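You operate a simulated robot arm through the tools that you are given. There is no shell and no other tool. Be economical: measure what you need, move in short steps, check, and stop when the job is done.

The job below is to be done with a simulated two-armed robot. You get a single attempt, and the scene is never put back.

Task
Run washer 1 on Delicates, 20, no spin, and switch it off at End.

Only the result counts: the job must be done as asked and must still hold three seconds after the hand-in. Knocking over, shifting, dropping, spilling or breaking anything else fails it.

Robot
Two 7-joint arms with fingered hands on one trunk that stands fixed in place. Base frame: the origin is at the foot of the trunk, x ahead of it, y to its left, z up. Units: m, degrees, N and s.
The left shoulder is at [0.07, 0.153, 1.112], the right one opposite. With the tool pointing down near the work surface each hand reaches from about 0.1 to 0.84 m from the base axis, measured 20 degrees to its own side. Payload 3.9 kg a hand.
Tool frame (each hand has its own): the origin (TCP) lies between the finger pads and is the grasp point; the fingertips stand 0.03 m ahead of it; z points along the fingers, y is the line along which they close. Largest opening 0.104 m; the body of the gripper starts 0.035 m behind the TCP. The gripper is a hand of 4 fingers: y runs from the thumb to the fingers, the wrist lies at [-0.017, -0.104, -0.178] in the tool frame, and closing takes about 1.5 s.
Orientation is told as [roll, pitch, yaw] about the base's x, y, z axes, in that order, counted from this pose: with the fingers straight down and the wrist toward the robot, the tool's x, y and z point along [0, 1, 0], [1, 0, 0] and [0, 0, -1] of the base frame.

Tools
- The arms move only by the tool apply_moves. It takes "left_steps", "right_steps" or both (then of equal length, played together; a hand with none holds still); each is a list of rows, each a list of 7 numbers: the shift along the tool's x, y, z in m, then the turn, a rotation vector about the tool's x, y, z in degrees, then the gripper command, from -1 (shut) to 1 (fully open), values between in proportion. In form: [[x, y, z, rx, ry, rz, gripper], ...]. A call has 1 to 20 rows; each row is the pose to reach, as a shift and turn from the pose commanded when the call began, along the tool's axes at that moment. A row lasts 0.2 s, in which the tool goes at most 0.05 m and 8.6 degrees; a call with a longer step from one row to the next is refused whole, and so is a gripper value outside its range. A pose out of reach is approached as far as the arm can. The call stops where the force on the tool passes 80 N (or 10 N more than at its start, if that is more) or the arm is blocked; 0.2 s more then pass. Each finger travels about 0.072 m/s and halts on what it meets, pressing with about 27 N; the grip force reading is that of the motor and also rises with nothing between the fingers. The clock runs only during rows and for 0.2 s after the last one: add rows that repeat a pose to give the fingers time. The reply holds the time, the measured pose of the TCP, the force on the tool along the base axes, the opening and the grip force, in the units named above and with some noise, with the torque about the TCP (base axes, N m) and any sound that the robot's microphone picked up, and new pictures: "views" is both (left out), scene, wrist or none (wrist: the cameras of the hands that moved).
- Cameras (640 x 400 px; columns grow to the right, rows downward): "scene" is now at [0.1209, -0.0448, 1.3292]; the picture's right is [-0.53, -0.85, -0.00], its down [-0.57, 0.36, -0.74] and it looks along [0.63, -0.40, -0.67] (base axes); focal length 330 px, centre (320, 200). "left" rides on the left gripper at [-0.066, -0.09, -0.126] in its tool frame; the picture's right is [-0.78, -0.30, 0.56], its down [0.57, -0.70, 0.43] and it looks along [0.26, 0.65, 0.71] (tool axes); focal length 275 px, centre (320, 200). "right" rides on the right gripper at [0.066, -0.09, -0.126] in its tool frame; the picture's right is [-0.78, 0.30, -0.56], its down [-0.57, -0.70, 0.42] and it looks along [-0.27, 0.65, 0.71] (tool axes); focal length 275 px, centre (320, 200). There is no depth. A picture from a camera that has moved, and an enlarged one, comes with that camera's place and axes in the base frame and with its lens.
- raise_lower(by): slides the trunk up (or, below 0, down) by that many m; the arms and the scene camera ride with it, the base frame stays. It gives what a move gives, with no picture.
- hand_shape(shape, hand): the hand has 4 fingers and takes this shape, open, in about a second: jaw (thumb against the fingers, like two jaws); tri (thumb and two fingers); tip (a fingertip pinch); poke (one finger out to press); point (the index stretched); flat (the hand flat); cup (the hand cupped); fist (a fist). The gripper value then closes the fingers along that shape, each until it touches; the sizes above hold for jaw. It gives what a move gives, with no picture.
- head_to(pan, tilt): turns the head with the scene camera to pan (to the left, within 86 degrees either way) and tilt (down, from -29 to 69), counted from straight ahead of the robot. It gives what a move gives, and a new picture of the scene camera.
- close_up(camera, box): a new picture of the part [left, top, right, bottom] of that camera's present view, enlarged. The clock stands still meanwhile.
- hand_in(): hands the job in; it is judged then, once.

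Go step by step. Nothing tells you positions but the pictures and the camera data: compare them with the known pose of the tool, close in by small moves and look again before you grip or let go. The budget is 120 turns and 200 pictures, counting those below and the enlarged ones. Unless the task says otherwise, let go and move clear before handing in, and close with one line.

The tools are called after "Emit:" as name(argument=value, ...) on one line, values as JSON. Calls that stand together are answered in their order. apply_moves: Moves the arms, as the interface text tells. Its arguments: {"type":"object","properties":{"left_steps":{"type":"array"},"right_steps":{"type":"array"},"views":{"type":"string","enum":["both","scene","wrist","none"]}},"required":[]} The other tools are called the same way: raise_lower (by) slides the trunk up or down; hand_shape (shape, hand) gives the hand a shape; head_to (pan, tilt) turns the head that bears the scene camera; close_up (camera, box) takes an enlarged picture of a part of a camera's view; hand_in () hands the job in.

At the start:

```text
clock: 0.0
left_eef_pos: [0.5172, 0.0272, 0.9802]
left_tool_rot: [8.7, -2.1, 4.9]
left_ft_force: [-0.3, 1.2, 0.7]
left_ft_torque: [0.0, 0.01, -0.02]
left_opening: 0.1035
left_gripper_force: 0.0
left_shape: jaw
right_eef_pos: [0.3826, -0.4701, 0.9578]
right_tool_rot: [0.0, 0.0, 0.1]
right_ft_force: [-0.1, -0.2, -0.9]
right_ft_torque: [0.04, -0.01, -0.02]
right_opening: 0.1036
right_gripper_force: 0.0
right_shape: jaw
trunk travel left (down, up): [-0.564, 0.376]
head pan, tilt: [-32.2, 42.0]
```

scene: 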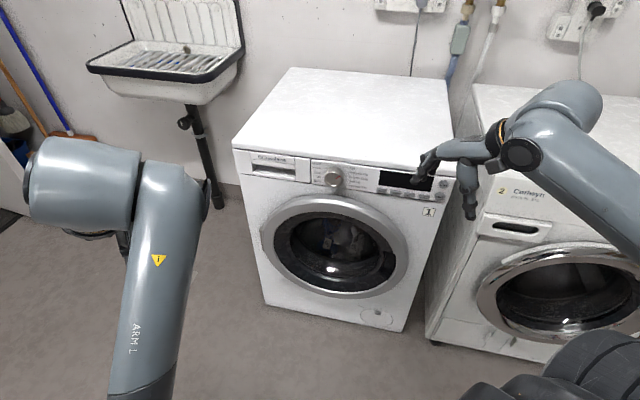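
right: 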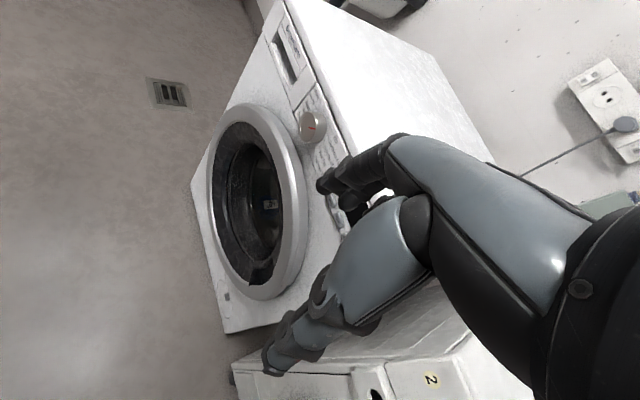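
left: 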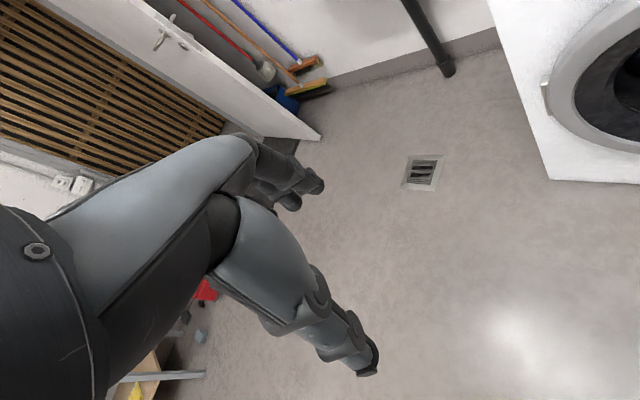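

I see washer 1 (label "1") ahead to the right, with a dial and a display panel; washer 2 is to its right. I'll enlarge the panel first.

Emit:
close_up(camera="scene", box=[230, 140, 350, 215])

Emit:
close_up(camera="scene", box=[340, 150, 460, 225])

Emit:
close_up(camera="right", box=[260, 60, 400, 250])

```text
5.33 times, centred on (290, 178) of scene
camera zoom: at [0.1209, -0.0448, 1.3292], right [-0.53, -0.85, 0.0], down [-0.57, 0.36, -0.74], along [0.63, -0.4, -0.67], focal length 1758 px, centre (480, 320)
```

zoom: 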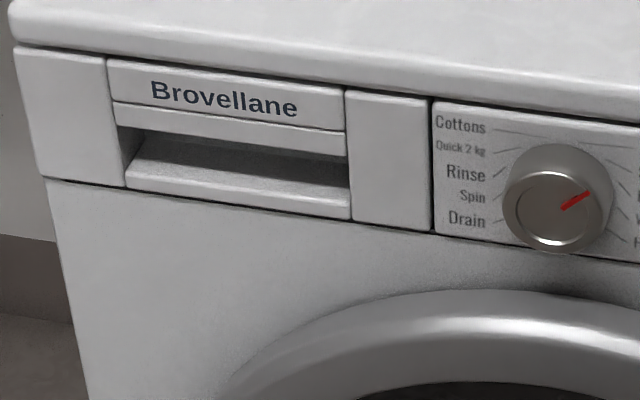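

```text
5.33 times, centred on (400, 188) of scene
camera zoom: at [0.1209, -0.0448, 1.3292], right [-0.53, -0.85, 0.0], down [-0.57, 0.36, -0.74], along [0.63, -0.4, -0.67], focal length 1758 px, centre (-107, 267)
```

zoom: 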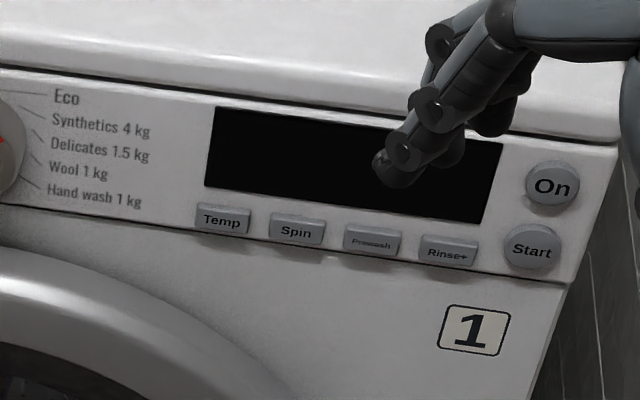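

```text
2.11 times, centred on (330, 155) of right
camera zoom: at [0.292, -0.4062, 1.0844], right [0.3, -0.78, 0.56], down [-0.7, -0.57, -0.42], along [0.65, -0.26, -0.71], focal length 580 px, centre (299, 295)
```

zoom: 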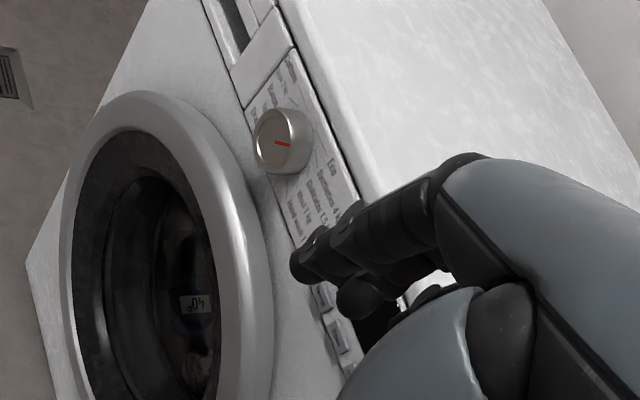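

The panel faces the robot at about 45° yaw; the dial is near [0.68, -0.44, 0.795] and the On button near [0.49, -0.65, 0.81]. I'll put the right hand into poke shape and check the taps and plugs.

Emit:
hand_shape(hand="right", shape="poke")

Emit:
head_to(pan=-40, tilt=32)

```text
clock: 0.9
left_eef_pos: [0.5186, 0.028, 0.9803]
left_tool_rot: [8.7, -2.3, 5.1]
left_ft_force: [-0.1, 0.3, 0.8]
left_ft_torque: [-0.02, 0.02, -0.02]
left_opening: 0.1038
left_gripper_force: 0.0
left_shape: jaw
right_eef_pos: [0.3823, -0.4704, 0.9596]
right_tool_rot: [-0.1, 0.0, 0.1]
right_ft_force: [1.0, 0.3, -0.3]
right_ft_torque: [0.02, -0.03, -0.02]
right_opening: 0.0
right_gripper_force: 0.0
right_shape: poke
trunk travel left (down, up): [-0.564, 0.376]
head pan, tilt: [-32.2, 42.0]
```

```text
clock: 1.6
left_eef_pos: [0.5183, 0.0271, 0.9784]
left_tool_rot: [8.9, -2.3, 5.1]
left_ft_force: [-0.8, 0.3, 0.3]
left_ft_torque: [0.02, 0.0, -0.01]
left_opening: 0.1039
left_gripper_force: 0.0
left_shape: jaw
right_eef_pos: [0.3823, -0.4697, 0.9576]
right_tool_rot: [0.0, 0.0, 0.1]
right_ft_force: [-0.4, 0.0, -0.7]
right_ft_torque: [-0.03, 0.01, -0.02]
right_opening: 0.0
right_gripper_force: 0.0
right_shape: poke
trunk travel left (down, up): [-0.564, 0.376]
head pan, tilt: [-40.0, 32.0]
camera scene: at [0.1188, -0.0577, 1.3443], right [-0.64, -0.77, 0.0], down [-0.41, 0.34, -0.85], along [0.65, -0.54, -0.53], focal length 330 px, centre (320, 200)
```

scene: 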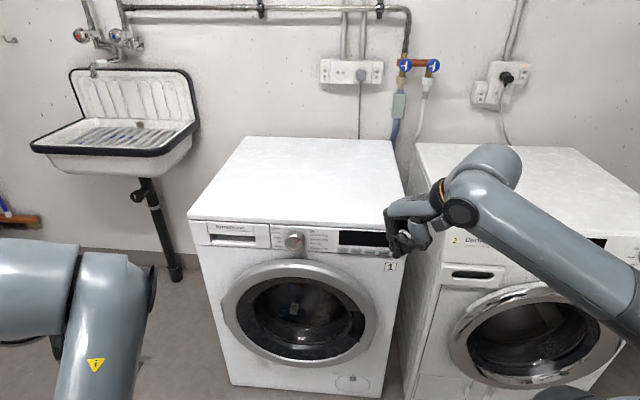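

Emit:
close_up(camera="scene", box=[310, 40, 540, 150])

Emit:
close_up(camera="scene", box=[200, 215, 420, 385])

Emit:
close_up(camera="right", box=[0, 0, 640, 400])

```text
2.78 times, centred on (425, 95) of scene
camera zoom: at [0.1188, -0.0577, 1.3443], right [-0.64, -0.77, 0.0], down [-0.41, 0.34, -0.85], along [0.65, -0.54, -0.53], focal length 917 px, centre (28, 492)
```

zoom: 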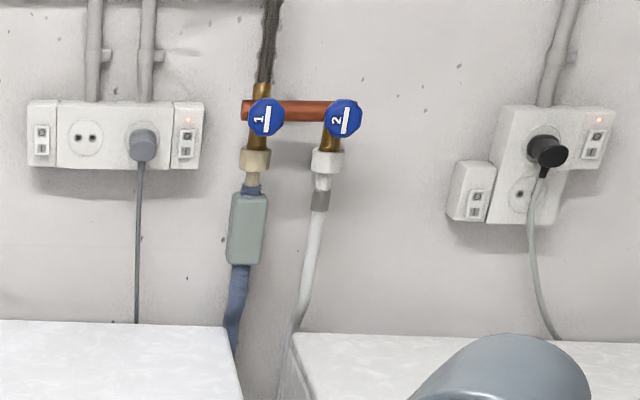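

```text
2.35 times, centred on (310, 300) of scene
camera zoom: at [0.1188, -0.0577, 1.3443], right [-0.64, -0.77, 0.0], down [-0.41, 0.34, -0.85], along [0.65, -0.54, -0.53], focal length 776 px, centre (344, -35)
```

zoom: 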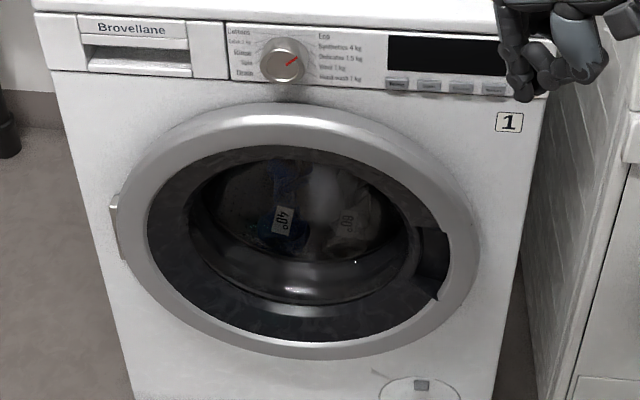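

```text
1.00 times, centred on (320, 200) of right (not enlarged: the box is as wide or as high as the picture)
camera zoom: at [0.292, -0.4062, 1.0844], right [0.3, -0.78, 0.56], down [-0.7, -0.57, -0.42], along [0.65, -0.26, -0.71], focal length 275 px, centre (320, 200)
```

zoom: 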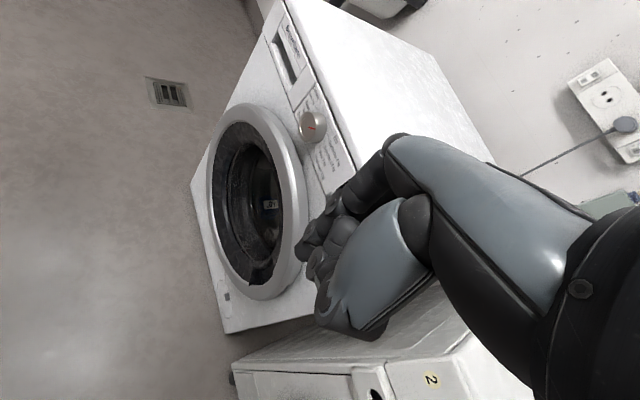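

Taps and power look on and the door looks shut. I'll turn the right hand to face the panel, yaw first and then pitch up.

Emit:
apply_moves(right_steps=[[0, 0, 0, 0, 0, 8, 1], [0, 0, 0, 0, 0, 16, 1], [0, 0, 0, 0, 0, 24, 1], [0, 0, 0, 0, 0, 32, 1], [0, 0, 0, 0, 0, 40, 1], [0, 0, 0, 0, 0, 45, 1]], views="none")

Emit:
apply_moves(right_steps=[[0, 0, 0, -8, 0, 0, 1], [0, 0, 0, -16, 0, 0, 1], [0, 0, 0, -24, 0, 0, 1], [0, 0, 0, -32, 0, 0, 1], [0, 0, 0, -40, 0, 0, 1], [0, 0, 0, -48, 0, 0, 1]], views="both")

```text
clock: 3.0
left_eef_pos: [0.519, 0.0283, 0.9791]
left_tool_rot: [8.8, -2.3, 5.1]
left_ft_force: [0.1, -0.2, 0.7]
left_ft_torque: [0.01, 0.03, 0.0]
left_opening: 0.1039
left_gripper_force: 0.1
left_shape: jaw
right_eef_pos: [0.3817, -0.4707, 0.9585]
right_tool_rot: [0.0, -0.1, -45.0]
right_ft_force: [-0.4, 0.6, -0.1]
right_ft_torque: [0.0, -0.01, 0.02]
right_opening: 0.0
right_gripper_force: 0.1
right_shape: poke
trunk travel left (down, up): [-0.564, 0.376]
head pan, tilt: [-40.0, 32.0]
```

```text
clock: 4.1
left_eef_pos: [0.5177, 0.0265, 0.9801]
left_tool_rot: [9.0, -2.4, 4.9]
left_ft_force: [0.4, -0.5, -0.5]
left_ft_torque: [0.02, 0.01, 0.02]
left_opening: 0.1038
left_gripper_force: 0.1
left_shape: jaw
right_eef_pos: [0.3963, -0.5015, 0.9926]
right_tool_rot: [-6.5, -37.2, -42.2]
right_ft_force: [0.5, -0.5, 0.6]
right_ft_torque: [0.02, -0.01, 0.02]
right_opening: 0.0
right_gripper_force: 0.1
right_shape: poke
right hand out of reach, approached as far as the arm can: row 3, 4, 5
trunk travel left (down, up): [-0.564, 0.376]
head pan, tilt: [-40.0, 32.0]
stopped in row 5 (right hand): the arm was blocked; the commanded pose is now the measured one
camera scene: at [0.117, -0.0593, 1.3445], right [-0.64, -0.77, 0.0], down [-0.4, 0.34, -0.85], along [0.65, -0.55, -0.53], focal length 330 px, centre (320, 200)
camera right: at [0.3443, -0.348, 1.0321], right [-0.59, -0.42, 0.69], down [-0.67, -0.23, -0.71], along [0.46, -0.88, -0.15], focal length 275 px, centre (320, 200)
```

scene: 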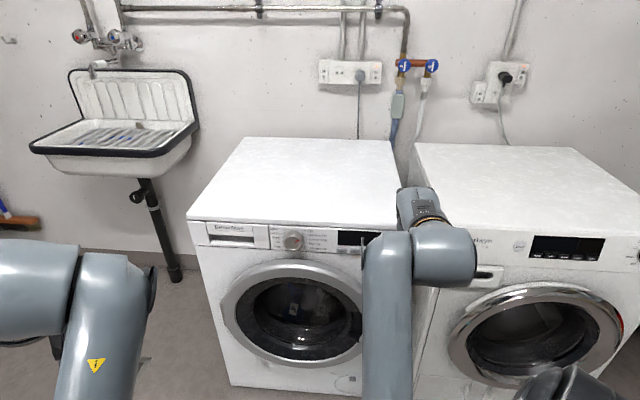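
right: 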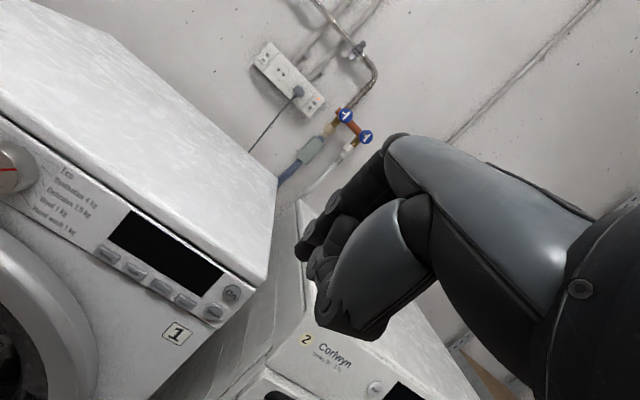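

The pitch ran into the arm's limit at this height. Lowering the trunk should bring the forearm level with the panel.

Emit:
raise_lower(by=-0.25)

Emit:
head_to(pan=-40, tilt=22)

```text
clock: 6.6
left_eef_pos: [0.5173, 0.0289, 0.7289]
left_tool_rot: [8.8, -2.3, 5.0]
left_ft_force: [1.2, 0.3, -0.1]
left_ft_torque: [-0.01, 0.0, 0.0]
left_opening: 0.104
left_gripper_force: 0.1
left_shape: jaw
right_eef_pos: [0.3983, -0.5004, 0.7429]
right_tool_rot: [-6.3, -37.2, -42.2]
right_ft_force: [0.0, -1.1, -0.7]
right_ft_torque: [0.03, 0.03, -0.02]
right_opening: 0.0001
right_gripper_force: 0.2
right_shape: poke
trunk travel left (down, up): [-0.314, 0.626]
head pan, tilt: [-40.0, 32.0]
```

```text
clock: 7.4
left_eef_pos: [0.5178, 0.0269, 0.7286]
left_tool_rot: [8.7, -2.3, 5.0]
left_ft_force: [-0.5, -0.3, 0.4]
left_ft_torque: [-0.01, -0.03, -0.02]
left_opening: 0.1036
left_gripper_force: 0.1
left_shape: jaw
right_eef_pos: [0.3984, -0.4997, 0.742]
right_tool_rot: [-6.3, -37.1, -42.3]
right_ft_force: [-0.1, 1.8, 0.0]
right_ft_torque: [-0.02, -0.02, -0.04]
right_opening: 0.0
right_gripper_force: 0.1
right_shape: poke
trunk travel left (down, up): [-0.314, 0.626]
head pan, tilt: [-40.0, 22.0]
camera scene: at [0.1212, -0.0597, 1.1102], right [-0.64, -0.77, 0.0], down [-0.29, 0.24, -0.93], along [0.71, -0.6, -0.38], focal length 330 px, centre (320, 200)
```

scene: 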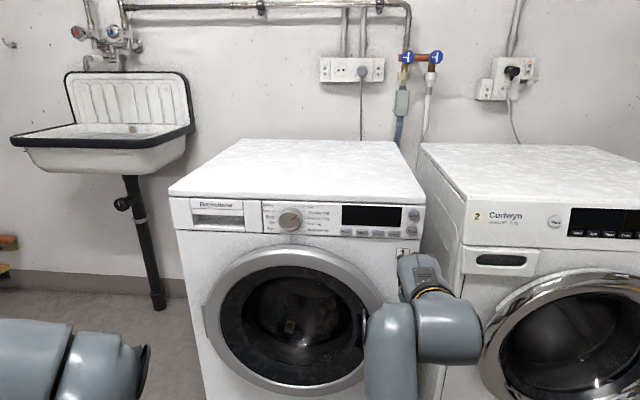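

Good panel view. I'll raise the hand level with the panel while pitching up, and enlarge the panel.

Emit:
apply_moves(right_steps=[[0, 0.02, -0.027, 0, 0, 0, 1], [0, 0.04, -0.054, 0, 0, 0, 1], [0, 0.06, -0.08, -4, 0, 0, 1], [0, 0.072, -0.096, -8, 0, 0, 1], [0, 0.072, -0.096, -14, 0, 0, 1], [0, 0.072, -0.096, -20, 0, 0, 1]], views="both")

Emit:
close_up(camera="scene", box=[250, 190, 346, 250])

Emit:
close_up(camera="scene", box=[334, 190, 430, 250])

```text
clock: 8.8
left_eef_pos: [0.519, 0.029, 0.7289]
left_tool_rot: [8.7, -2.4, 5.1]
left_ft_force: [1.0, -0.3, -0.1]
left_ft_torque: [-0.04, 0.01, 0.01]
left_opening: 0.1038
left_gripper_force: 0.0
left_shape: jaw
right_eef_pos: [0.419, -0.4965, 0.8622]
right_tool_rot: [-7.5, -50.6, -41.0]
right_ft_force: [0.8, 0.0, 0.1]
right_ft_torque: [0.0, 0.02, -0.02]
right_opening: 0.0
right_gripper_force: 0.1
right_shape: poke
right hand out of reach, approached as far as the arm can: row 3, 4, 5, 6
trunk travel left (down, up): [-0.314, 0.626]
head pan, tilt: [-40.0, 22.0]
camera scene: at [0.1218, -0.0589, 1.1103], right [-0.64, -0.77, 0.0], down [-0.29, 0.24, -0.93], along [0.71, -0.6, -0.37], focal length 330 px, centre (320, 200)
camera right: at [0.3627, -0.34, 0.8663], right [-0.7, -0.32, 0.64], down [-0.54, -0.35, -0.76], along [0.47, -0.88, 0.07], focal length 275 px, centre (320, 200)
```

scene: 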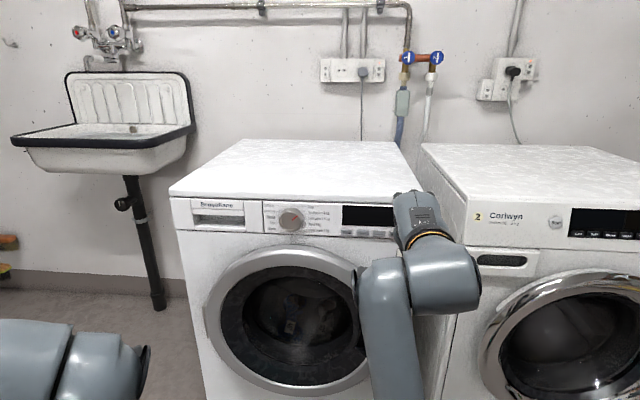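
right: 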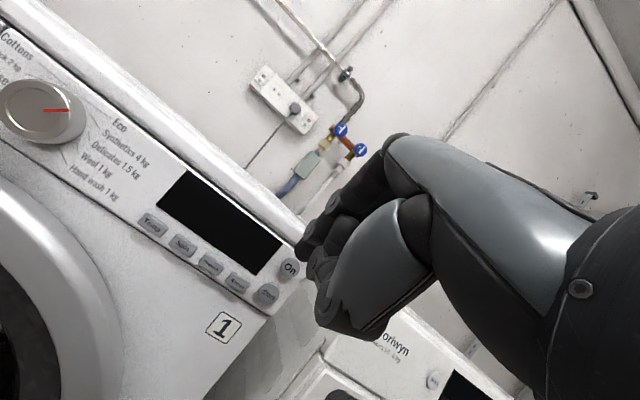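

```text
6.67 times, centred on (298, 220) of scene
camera zoom: at [0.1218, -0.0589, 1.1103], right [-0.64, -0.77, 0.0], down [-0.29, 0.24, -0.93], along [0.71, -0.6, -0.37], focal length 2198 px, centre (467, 67)
```

zoom: 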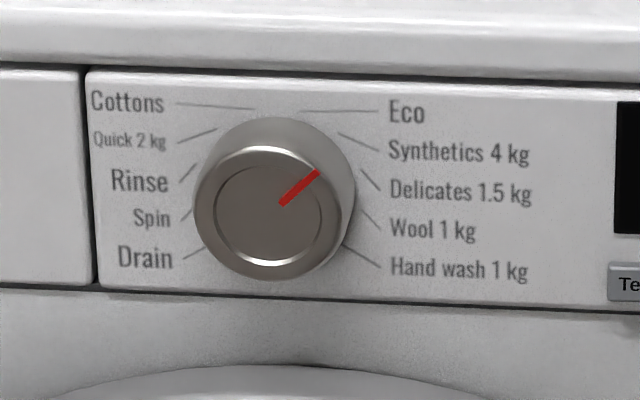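

```text
6.67 times, centred on (382, 220) of scene
camera zoom: at [0.1218, -0.0589, 1.1103], right [-0.64, -0.77, 0.0], down [-0.29, 0.24, -0.93], along [0.71, -0.6, -0.37], focal length 2198 px, centre (-93, 67)
```

zoom: 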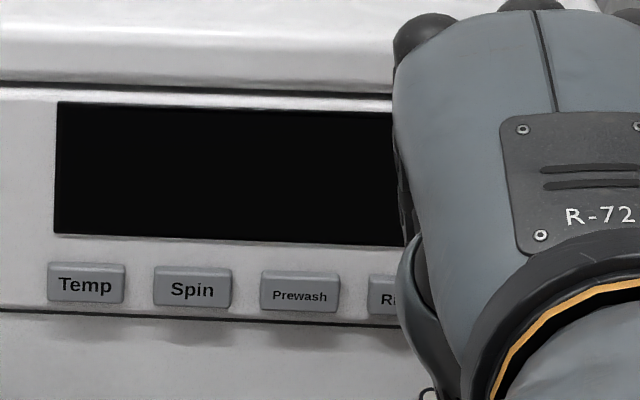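

The panel is located: dial face ≈ [0.672, -0.437, 0.792], On ≈ [0.506, -0.663, 0.80], normal yaw about -43°. I'll look at which finger sticks out.

Emit:
close_up(camera="right", box=[240, 180, 400, 340])

Emit:
close_up(camera="scene", box=[370, 170, 466, 240])

```text
2.50 times, centred on (320, 260) of right
camera zoom: at [0.3627, -0.34, 0.8663], right [-0.7, -0.32, 0.64], down [-0.54, -0.35, -0.76], along [0.47, -0.88, 0.07], focal length 688 px, centre (320, 50)
```

zoom: 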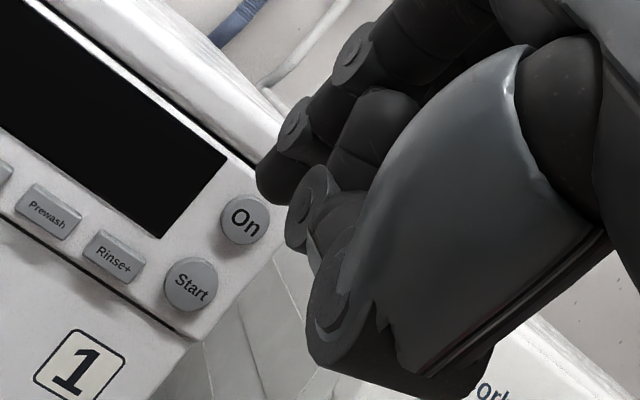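

```text
5.71 times, centred on (418, 205) of scene
camera zoom: at [0.1218, -0.0589, 1.1103], right [-0.64, -0.77, 0.0], down [-0.29, 0.24, -0.93], along [0.71, -0.6, -0.37], focal length 1884 px, centre (-240, 171)
```

zoom: 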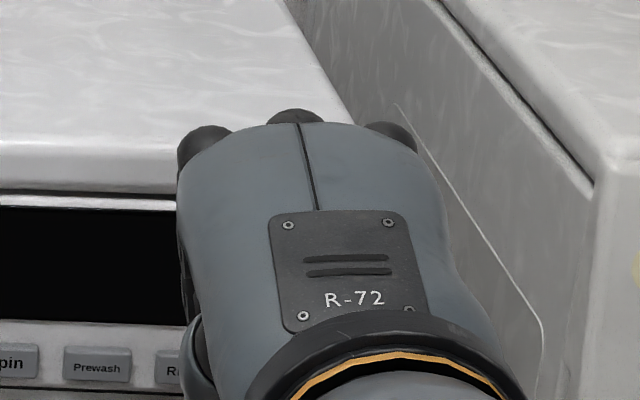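

Poke leaves the finger curled, so at this attitude it would point downward. I'll try the "point" shape, which should stretch the index roughly horizontally here.

Emit:
hand_shape(hand="right", shape="point")

Emit:
close_up(camera="right", box=[0, 0, 640, 400])

Emit:
close_up(camera="scene", box=[330, 160, 490, 260])

```text
clock: 9.7
left_eef_pos: [0.5179, 0.0278, 0.7298]
left_tool_rot: [8.8, -2.2, 5.0]
left_ft_force: [-0.7, 0.0, -0.1]
left_ft_torque: [0.0, 0.02, 0.02]
left_opening: 0.1037
left_gripper_force: 0.1
left_shape: jaw
right_eef_pos: [0.4188, -0.4968, 0.8618]
right_tool_rot: [-7.5, -50.6, -41.1]
right_ft_force: [-0.1, 1.0, 0.0]
right_ft_torque: [-0.01, 0.0, -0.01]
right_opening: 0.0
right_gripper_force: 0.0
right_shape: point
trunk travel left (down, up): [-0.314, 0.626]
head pan, tilt: [-40.0, 22.0]
```

```text
1.00 times, centred on (320, 200) of right (not enlarged: the box is as wide or as high as the picture)
camera zoom: at [0.3619, -0.3411, 0.8663], right [-0.7, -0.32, 0.64], down [-0.54, -0.35, -0.76], along [0.47, -0.88, 0.07], focal length 275 px, centre (320, 200)
```

zoom: 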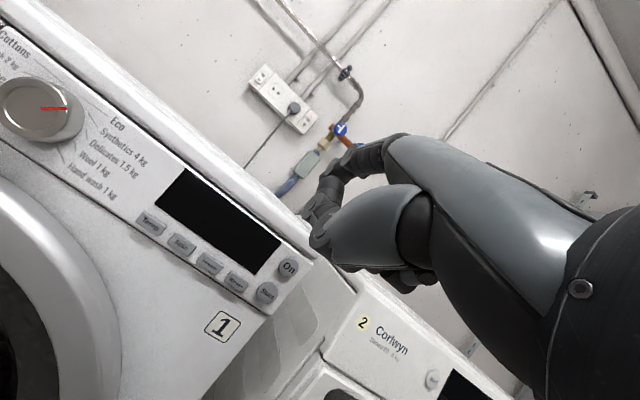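

```text
4.00 times, centred on (410, 210) of scene
camera zoom: at [0.1212, -0.0598, 1.1103], right [-0.64, -0.77, 0.0], down [-0.29, 0.24, -0.93], along [0.71, -0.6, -0.37], focal length 1319 px, centre (-40, 160)
```

zoom: 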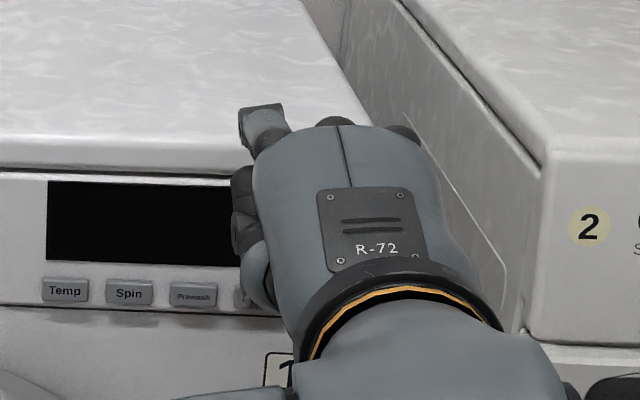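

Emit:
close_up(camera="right", box=[270, 110, 430, 300])

Emit:
close_up(camera="scene", box=[380, 178, 420, 203])

```text
2.11 times, centred on (350, 205) of right
camera zoom: at [0.3619, -0.3411, 0.8663], right [-0.7, -0.32, 0.64], down [-0.54, -0.35, -0.76], along [0.47, -0.88, 0.07], focal length 580 px, centre (257, 190)
```

zoom: 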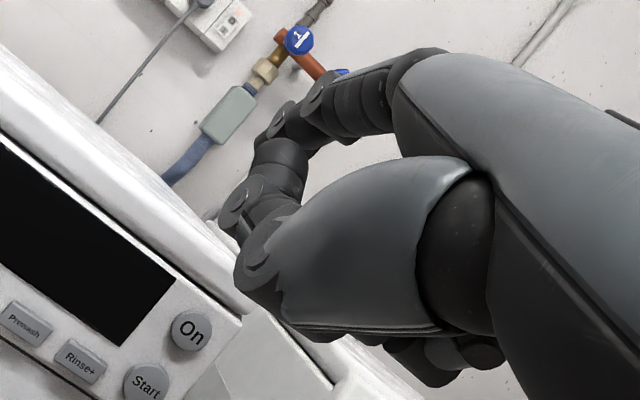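

```text
16.00 times, centred on (400, 190) of scene
camera zoom: at [0.1212, -0.0598, 1.1103], right [-0.64, -0.77, 0.0], down [-0.29, 0.24, -0.93], along [0.71, -0.6, -0.37], focal length 5274 px, centre (-960, 352)
```

zoom: 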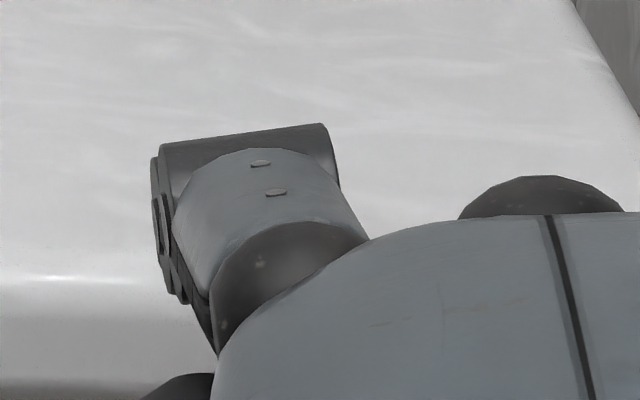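

The index is stretched with its tip about [0.48, -0.545, 0.90], 0.08 m ahead and 0.04 m above the TCP. I'll drop the trunk 0.10 m so the tip is level with On, then shift right.

Emit:
raise_lower(by=-0.1)

Emit:
apply_moves(right_steps=[[-0.022, 0.006, 0.01, 0, 0, 0, 1], [-0.044, 0.012, 0.02, 0, 0, 0, 1], [-0.0654, 0.0175, 0.03, 0, 0, 0, 1], [-0.0654, 0.0175, 0.03, 0, 0, 0, 1]], views="both")

```text
clock: 11.0
left_eef_pos: [0.517, 0.0285, 0.6298]
left_tool_rot: [8.9, -2.2, 5.1]
left_ft_force: [0.1, 0.6, 0.2]
left_ft_torque: [-0.04, 0.0, 0.0]
left_opening: 0.1036
left_gripper_force: 0.0
left_shape: jaw
right_eef_pos: [0.4191, -0.4976, 0.7616]
right_tool_rot: [-7.5, -50.6, -41.1]
right_ft_force: [-0.4, -0.1, 0.2]
right_ft_torque: [0.01, 0.01, 0.0]
right_opening: 0.0
right_gripper_force: 0.0
right_shape: point
trunk travel left (down, up): [-0.214, 0.726]
head pan, tilt: [-40.0, 22.0]
```

```text
clock: 12.0
left_eef_pos: [0.5187, 0.0269, 0.6288]
left_tool_rot: [8.8, -2.4, 4.9]
left_ft_force: [0.0, -0.1, -0.4]
left_ft_torque: [0.0, -0.01, 0.03]
left_opening: 0.1037
left_gripper_force: 0.1
left_shape: jaw
right_eef_pos: [0.3935, -0.5676, 0.7601]
right_tool_rot: [-7.5, -50.6, -41.0]
right_ft_force: [0.4, -0.4, 0.5]
right_ft_torque: [-0.02, 0.0, 0.01]
right_opening: 0.0
right_gripper_force: 0.0
right_shape: point
trunk travel left (down, up): [-0.214, 0.726]
head pan, tilt: [-40.0, 22.0]
camera scene: at [0.1212, -0.0598, 1.0103], right [-0.64, -0.77, 0.0], down [-0.29, 0.24, -0.93], along [0.71, -0.6, -0.37], focal length 330 px, centre (320, 200)
camera right: at [0.339, -0.4117, 0.7652], right [-0.7, -0.32, 0.64], down [-0.54, -0.35, -0.76], along [0.47, -0.88, 0.07], focal length 275 px, centre (320, 200)
```

scene: 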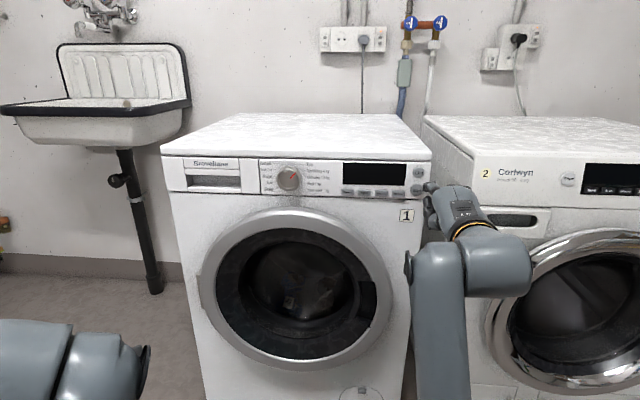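
right: 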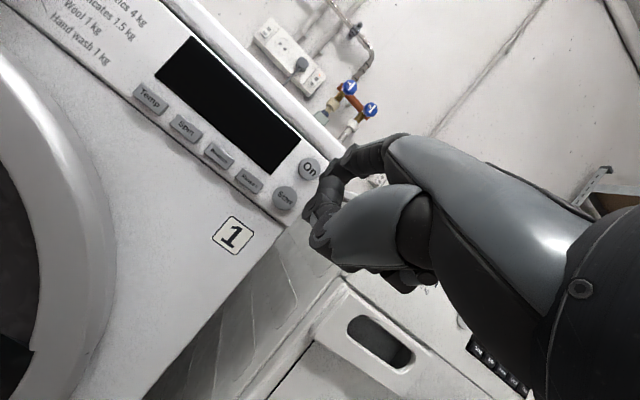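

The tip should be straight in front of On, about 0.065 m away. I'll enlarge to check alignment.

Emit:
close_up(camera="right", box=[270, 120, 400, 220])

Emit:
close_up(camera="scene", box=[390, 155, 454, 195])

```text
4.00 times, centred on (335, 170) of right
camera zoom: at [0.339, -0.4117, 0.7652], right [-0.7, -0.32, 0.64], down [-0.54, -0.35, -0.76], along [0.47, -0.88, 0.07], focal length 1101 px, centre (260, 320)
```

zoom: 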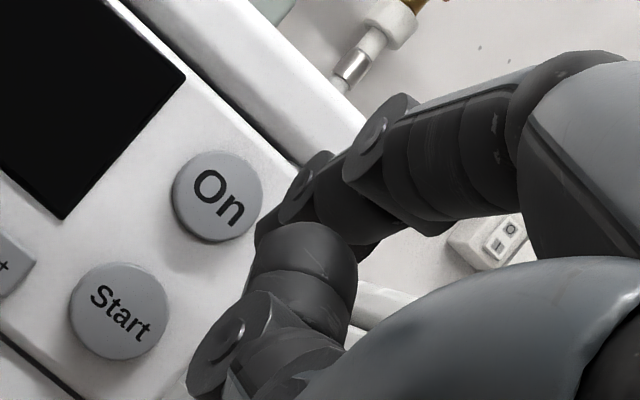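

```text
10.00 times, centred on (422, 175) of scene
camera zoom: at [0.1212, -0.0598, 1.0103], right [-0.64, -0.77, 0.0], down [-0.29, 0.24, -0.93], along [0.71, -0.6, -0.37], focal length 3296 px, centre (-700, 450)
```

zoom: 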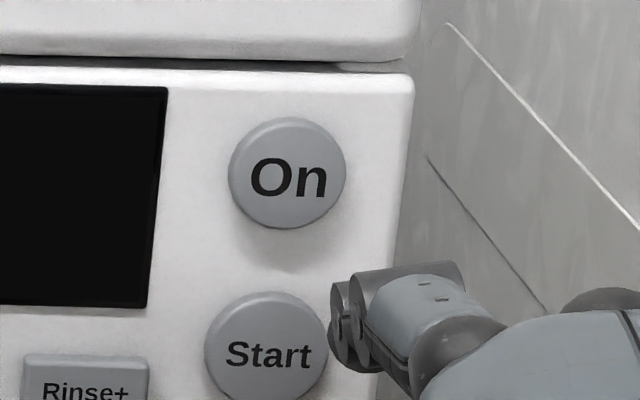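

The tip lies roughly on the line to On, slightly right and low. I'll advance 4 cm with a small left/up correction and look again.

Emit:
apply_moves(right_steps=[[0.0035, 0.012, 0.01, 0, 0, 0, 1], [0.007, 0.021, 0.018, 0, 0, 0, 1], [0.007, 0.029, 0.026, 0, 0, 0, 1]], views="none")

Emit:
close_up(camera="right", box=[240, 100, 400, 220])

Emit:
close_up(camera="scene", box=[390, 155, 454, 195])

```text
clock: 12.8
left_eef_pos: [0.5192, 0.0282, 0.6292]
left_tool_rot: [8.8, -2.3, 4.9]
left_ft_force: [0.2, 0.2, 0.3]
left_ft_torque: [0.0, 0.01, -0.01]
left_opening: 0.1039
left_gripper_force: 0.1
left_shape: jaw
right_eef_pos: [0.4254, -0.5912, 0.7672]
right_tool_rot: [-7.4, -50.6, -41.1]
right_ft_force: [-0.1, 0.0, 0.6]
right_ft_torque: [0.0, 0.01, 0.04]
right_opening: 0.0
right_gripper_force: 0.2
right_shape: point
trunk travel left (down, up): [-0.214, 0.726]
head pan, tilt: [-40.0, 22.0]
```

```text
3.33 times, centred on (320, 160) of right
camera zoom: at [0.37, -0.4344, 0.7712], right [-0.7, -0.32, 0.64], down [-0.54, -0.35, -0.76], along [0.47, -0.88, 0.07], focal length 918 px, centre (320, 333)
```

zoom: 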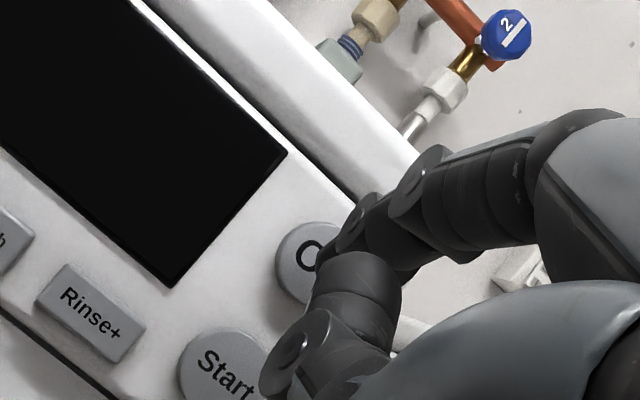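

```text
10.00 times, centred on (422, 175) of scene
camera zoom: at [0.1213, -0.0598, 1.0103], right [-0.64, -0.77, 0.0], down [-0.29, 0.24, -0.93], along [0.71, -0.6, -0.37], focal length 3296 px, centre (-700, 450)
```

zoom: 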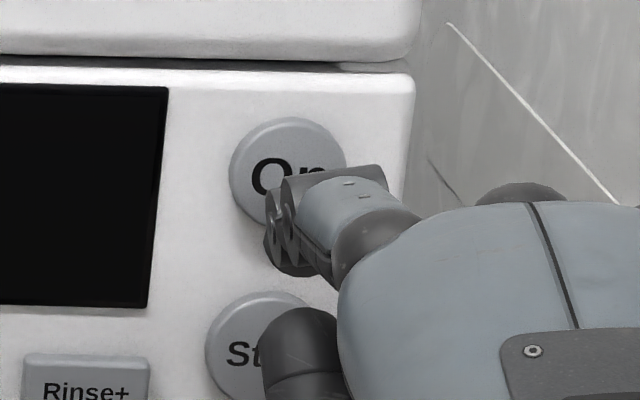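

The tip now overlaps On in both views. I'll press forward along the normal in small steps and watch the force.

Emit:
apply_moves(right_steps=[[0.0007, 0.0063, 0.0077, 0, 0, 0, 1], [0.0014, 0.0126, 0.0154, 0, 0, 0, 1], [0.0018, 0.0158, 0.0192, 0, 0, 0, 1]], views="scene")

Emit:
close_up(camera="right", box=[240, 100, 400, 220])

```text
clock: 13.6
left_eef_pos: [0.5195, 0.0266, 0.6288]
left_tool_rot: [8.8, -2.3, 5.1]
left_ft_force: [0.8, -0.1, -0.2]
left_ft_torque: [-0.03, 0.01, -0.01]
left_opening: 0.1038
left_gripper_force: 0.0
left_shape: jaw
right_eef_pos: [0.445, -0.6079, 0.7683]
right_tool_rot: [-7.3, -50.6, -41.0]
right_ft_force: [0.7, -0.7, 0.2]
right_ft_torque: [-0.03, -0.01, 0.02]
right_opening: 0.0
right_gripper_force: 0.0
right_shape: point
trunk travel left (down, up): [-0.214, 0.726]
head pan, tilt: [-40.0, 22.0]
camera scene: at [0.1212, -0.0598, 1.0103], right [-0.64, -0.77, 0.0], down [-0.29, 0.24, -0.93], along [0.71, -0.6, -0.37], focal length 330 px, centre (320, 200)
```

scene: 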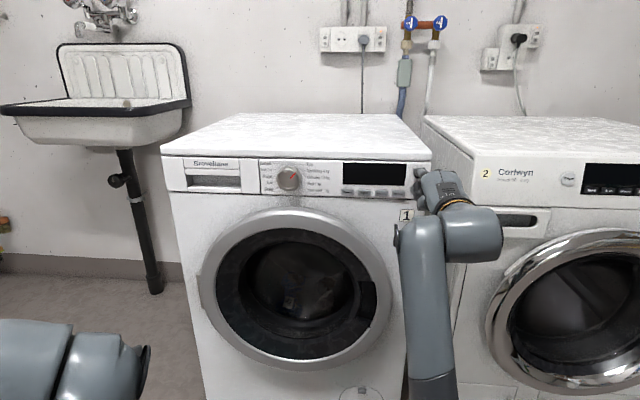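

```text
3.33 times, centred on (320, 160) of right
camera zoom: at [0.3881, -0.4515, 0.7719], right [-0.7, -0.32, 0.64], down [-0.54, -0.35, -0.76], along [0.47, -0.88, 0.07], focal length 918 px, centre (320, 333)
```

zoom: 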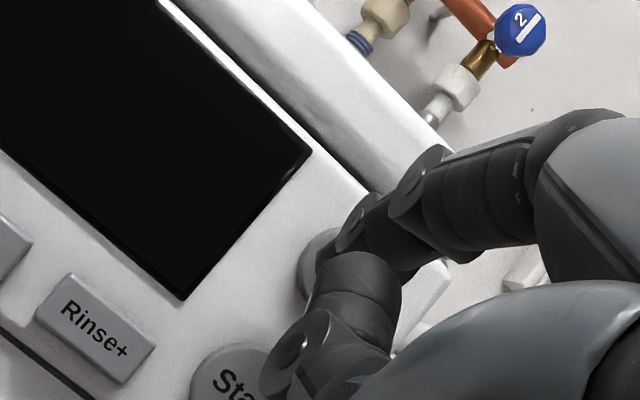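

Not touching yet. I'll continue in 5 mm steps.

Emit:
apply_moves(right_steps=[[0.0003, 0.0032, 0.0038, 0, 0, 0, 1], [0.0007, 0.0063, 0.0077, 0, 0, 0, 1], [0.001, 0.0095, 0.0115, 0, 0, 0, 1]], views="none")

Emit:
close_up(camera="scene", box=[340, 140, 452, 210])

```text
clock: 14.4
left_eef_pos: [0.5173, 0.0283, 0.6316]
left_tool_rot: [8.7, -2.4, 5.0]
left_ft_force: [-0.2, -0.5, 0.0]
left_ft_torque: [0.02, -0.04, 0.02]
left_opening: 0.1037
left_gripper_force: 0.1
left_shape: jaw
right_eef_pos: [0.4538, -0.6156, 0.7739]
right_tool_rot: [-7.4, -51.1, -41.0]
right_ft_force: [-13.2, 16.0, 2.3]
right_ft_torque: [-0.66, -0.61, 0.34]
right_opening: 0.0961
right_gripper_force: 0.1
right_shape: point
trunk travel left (down, up): [-0.214, 0.726]
head pan, tilt: [-40.0, 22.0]
heard: click
```

```text
5.71 times, centred on (396, 175) of scene
camera zoom: at [0.119, -0.0573, 1.0108], right [-0.64, -0.77, 0.0], down [-0.28, 0.24, -0.93], along [0.71, -0.6, -0.37], focal length 1884 px, centre (-114, 343)
```

zoom: 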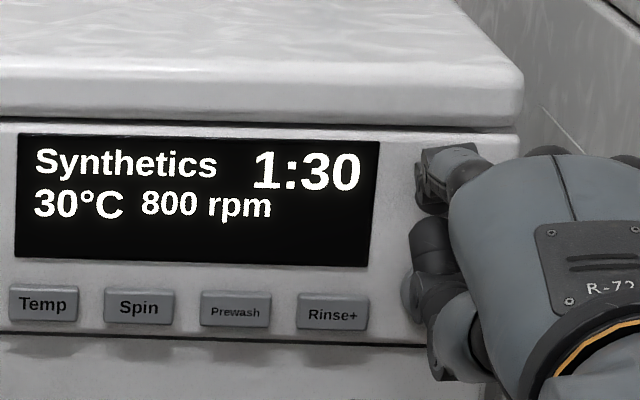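

On clicked: the display shows Synthetics, 30 °C, 800 rpm, 1:30. I'll back off, flatten the hand and move across in front of the dial.

Emit:
apply_moves(right_steps=[[-0.0024, -0.021, -0.0255, 0, 0, 0, 1], [-0.0048, -0.042, -0.051, 0, 0, 0, 1], [-0.007, -0.063, -0.077, 0, 0, 0, 1]], views="none")

Emit:
hand_shape(hand="right", shape="flat")

Emit:
apply_moves(right_steps=[[0.046, 0.0015, -0.004, 0, 0, 0, 1], [0.092, 0.003, -0.008, 0, 0, 0, 1], [0.138, 0.0045, -0.012, 0, 0, 0, 1], [0.184, 0.006, -0.016, 0, 0, 0, 1], [0.23, 0.0077, -0.02, 0, 0, 0, 1], [0.2765, 0.0092, -0.025, 0, 0, 0, 1]], views="both")

```text
clock: 15.2
left_eef_pos: [0.5197, 0.0281, 0.6296]
left_tool_rot: [8.7, -2.2, 5.0]
left_ft_force: [1.0, 0.0, -0.3]
left_ft_torque: [0.01, -0.03, -0.05]
left_opening: 0.1038
left_gripper_force: 0.0
left_shape: jaw
right_eef_pos: [0.3895, -0.5576, 0.7662]
right_tool_rot: [-7.6, -50.4, -41.1]
right_ft_force: [-0.3, 0.0, 0.6]
right_ft_torque: [0.0, 0.0, 0.01]
right_opening: 0.0963
right_gripper_force: 0.1
right_shape: point
right hand out of reach, approached as far as the arm can: row 3
trunk travel left (down, up): [-0.214, 0.726]
head pan, tilt: [-40.0, 22.0]
```

```text
clock: 16.1
left_eef_pos: [0.5176, 0.0277, 0.6293]
left_tool_rot: [8.7, -2.3, 5.1]
left_ft_force: [0.6, -0.1, 0.7]
left_ft_torque: [0.01, -0.03, 0.01]
left_opening: 0.1036
left_gripper_force: 0.0
left_shape: jaw
right_eef_pos: [0.3882, -0.5586, 0.7679]
right_tool_rot: [-7.5, -50.6, -41.1]
right_ft_force: [-0.4, 0.2, 0.6]
right_ft_torque: [0.01, 0.04, -0.01]
right_opening: 0.0962
right_gripper_force: 0.0
right_shape: flat
trunk travel left (down, up): [-0.214, 0.726]
head pan, tilt: [-40.0, 22.0]
```

```text
clock: 17.5
left_eef_pos: [0.5188, 0.029, 0.6294]
left_tool_rot: [8.9, -2.3, 5.0]
left_ft_force: [0.5, -0.5, 0.6]
left_ft_torque: [-0.01, -0.01, -0.02]
left_opening: 0.1037
left_gripper_force: 0.0
left_shape: jaw
right_eef_pos: [0.5826, -0.3591, 0.769]
right_tool_rot: [-7.5, -50.5, -41.1]
right_ft_force: [-0.4, -0.7, 0.4]
right_ft_torque: [-0.02, -0.01, 0.02]
right_opening: 0.0959
right_gripper_force: 0.1
right_shape: flat
trunk travel left (down, up): [-0.214, 0.726]
head pan, tilt: [-40.0, 22.0]
camera scene: at [0.1214, -0.0594, 1.0103], right [-0.64, -0.77, 0.0], down [-0.29, 0.24, -0.93], along [0.71, -0.6, -0.37], focal length 330 px, centre (320, 200)
camera right: at [0.5263, -0.2026, 0.7729], right [-0.7, -0.32, 0.64], down [-0.54, -0.35, -0.76], along [0.47, -0.88, 0.07], focal length 275 px, centre (320, 200)
```

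scene: 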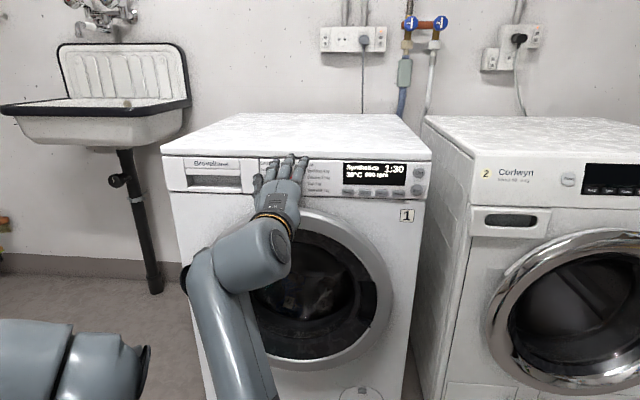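
right: 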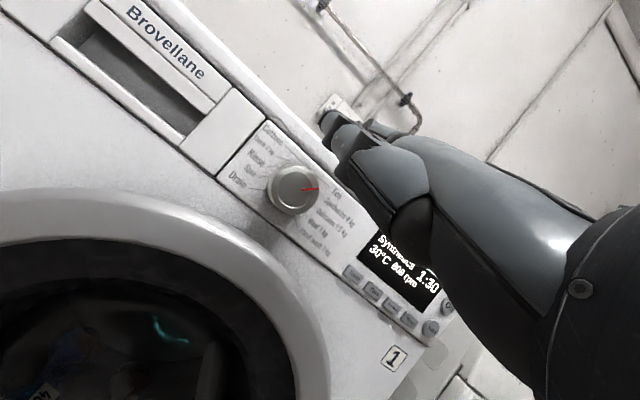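

The hand is flat in front of the dial. I'll enlarge to see the fingers relative to it.

Emit:
close_up(camera="scene", box=[240, 140, 336, 200])

Emit:
close_up(camera="right", box=[240, 90, 440, 220])

```text
6.67 times, centred on (288, 170) of scene
camera zoom: at [0.1214, -0.0594, 1.0103], right [-0.64, -0.77, 0.0], down [-0.29, 0.24, -0.93], along [0.71, -0.6, -0.37], focal length 2198 px, centre (533, 400)
```

zoom: 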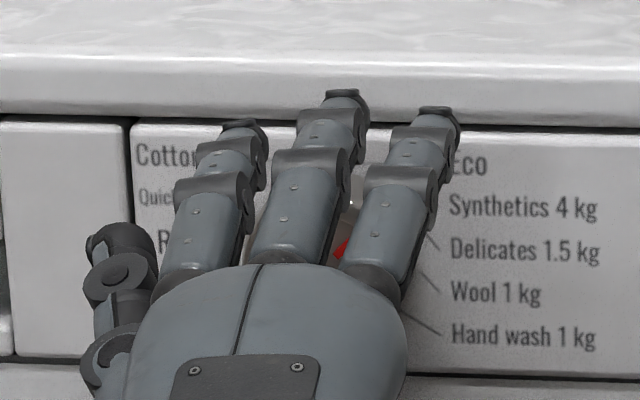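

```text
3.08 times, centred on (340, 155) of right
camera zoom: at [0.5263, -0.2026, 0.7729], right [-0.7, -0.32, 0.64], down [-0.54, -0.35, -0.76], along [0.47, -0.88, 0.07], focal length 847 px, centre (258, 338)
```

zoom: 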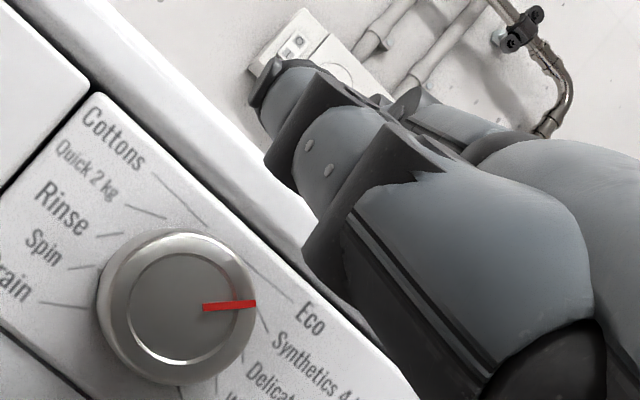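

Flat fingers tilt only about 12° upward here, and thumb is off to the left side. I'll pitch down 12°, rise 3 cm and then advance so the fingers lie above the knob.

Emit:
apply_moves(right_steps=[[0, 0.012, -0.01, 4, 0, 0, 1], [0.0025, 0.0232, -0.0189, 8, 0, 0, 1], [0.0025, 0.0232, -0.0189, 12, 0, 0, 1], [0.0035, 0.0332, -0.0069, 12, 0, 0, 1], [0.0043, 0.0409, 0.0026, 12, 0, 0, 1]], views="none")

Emit:
close_up(camera="scene", box=[240, 130, 352, 200])

Emit:
close_up(camera="right", box=[160, 60, 480, 260])

```text
clock: 18.7
left_eef_pos: [0.5186, 0.027, 0.6286]
left_tool_rot: [8.8, -2.4, 5.1]
left_ft_force: [-0.3, 0.7, -0.1]
left_ft_torque: [-0.01, 0.01, -0.02]
left_opening: 0.104
left_gripper_force: 0.0
left_shape: jaw
right_eef_pos: [0.6064, -0.3722, 0.7975]
right_tool_rot: [-6.0, -38.6, -43.1]
right_ft_force: [0.5, -0.7, 0.4]
right_ft_torque: [0.04, -0.01, 0.03]
right_opening: 0.0959
right_gripper_force: 0.2
right_shape: flat
trunk travel left (down, up): [-0.214, 0.726]
head pan, tilt: [-40.0, 22.0]
```

```text
5.71 times, centred on (296, 165) of scene
camera zoom: at [0.1213, -0.0597, 1.0103], right [-0.64, -0.77, 0.0], down [-0.29, 0.24, -0.93], along [0.71, -0.6, -0.37], focal length 1884 px, centre (457, 400)
```

zoom: 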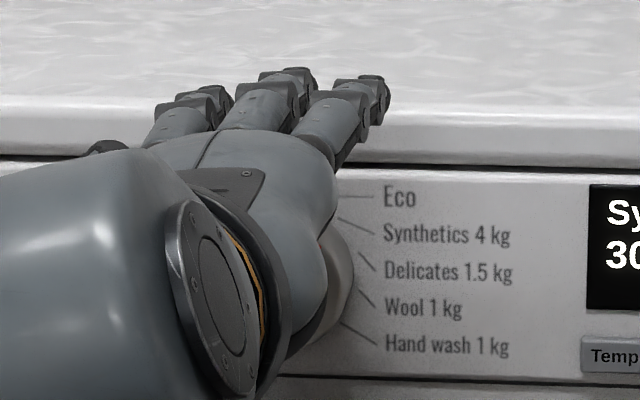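

```text
2.00 times, centred on (320, 160) of right
camera zoom: at [0.5564, -0.2189, 0.8333], right [-0.61, -0.41, 0.68], down [-0.65, -0.23, -0.72], along [0.45, -0.88, -0.13], focal length 551 px, centre (320, 280)
```

zoom: 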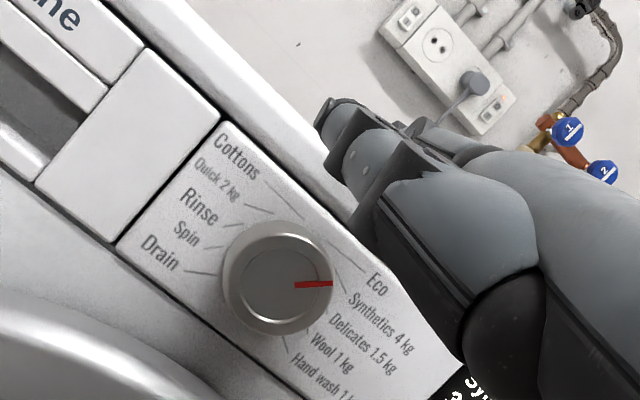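

Fingertips sit about 4 cm above the knob top, near the lid edge. I'll back out 5 mm, lower 3 cm and look again.

Emit:
apply_moves(right_steps=[[0.0005, -0.004, 0.001, 0, 0, 0, 1], [0.001, -0.0125, 0.01, 0, 0, 0, 1], [0.0021, -0.0226, 0.0202, 0, 0, 0, 1]], views="none")

Emit:
close_up(camera="scene", box=[240, 130, 352, 200])

Emit:
close_up(camera="right", box=[200, 80, 400, 220])

```text
clock: 19.5
left_eef_pos: [0.5193, 0.0281, 0.6289]
left_tool_rot: [8.8, -2.4, 4.9]
left_ft_force: [0.3, -0.6, 0.0]
left_ft_torque: [-0.01, -0.01, 0.01]
left_opening: 0.1036
left_gripper_force: 0.0
left_shape: jaw
right_eef_pos: [0.6033, -0.3715, 0.7664]
right_tool_rot: [-6.1, -38.7, -43.1]
right_ft_force: [0.2, 0.3, -0.1]
right_ft_torque: [0.0, -0.03, 0.01]
right_opening: 0.0961
right_gripper_force: 0.1
right_shape: flat
trunk travel left (down, up): [-0.214, 0.726]
head pan, tilt: [-40.0, 22.0]
```

```text
5.71 times, centred on (296, 165) of scene
camera zoom: at [0.1213, -0.0597, 1.0103], right [-0.64, -0.77, 0.0], down [-0.29, 0.24, -0.93], along [0.71, -0.6, -0.37], focal length 1884 px, centre (457, 400)
```

zoom: 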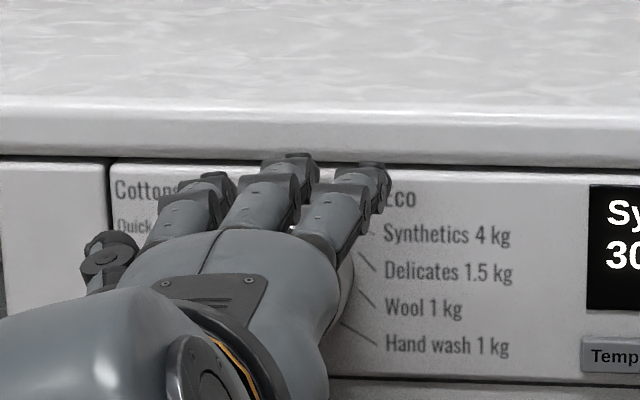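

```text
2.86 times, centred on (300, 150) of right
camera zoom: at [0.5525, -0.2157, 0.8037], right [-0.61, -0.41, 0.68], down [-0.65, -0.23, -0.72], along [0.45, -0.88, -0.13], focal length 786 px, centre (377, 343)
```

zoom: 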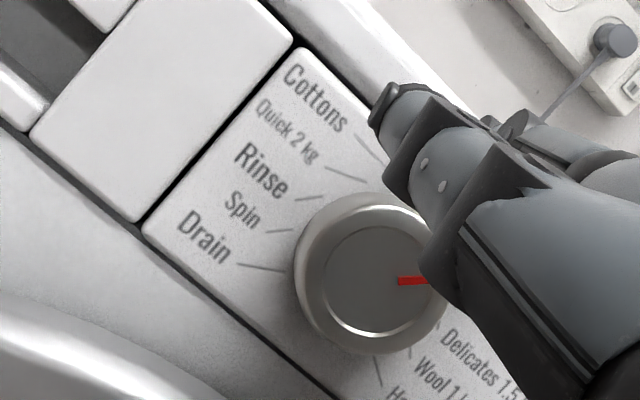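

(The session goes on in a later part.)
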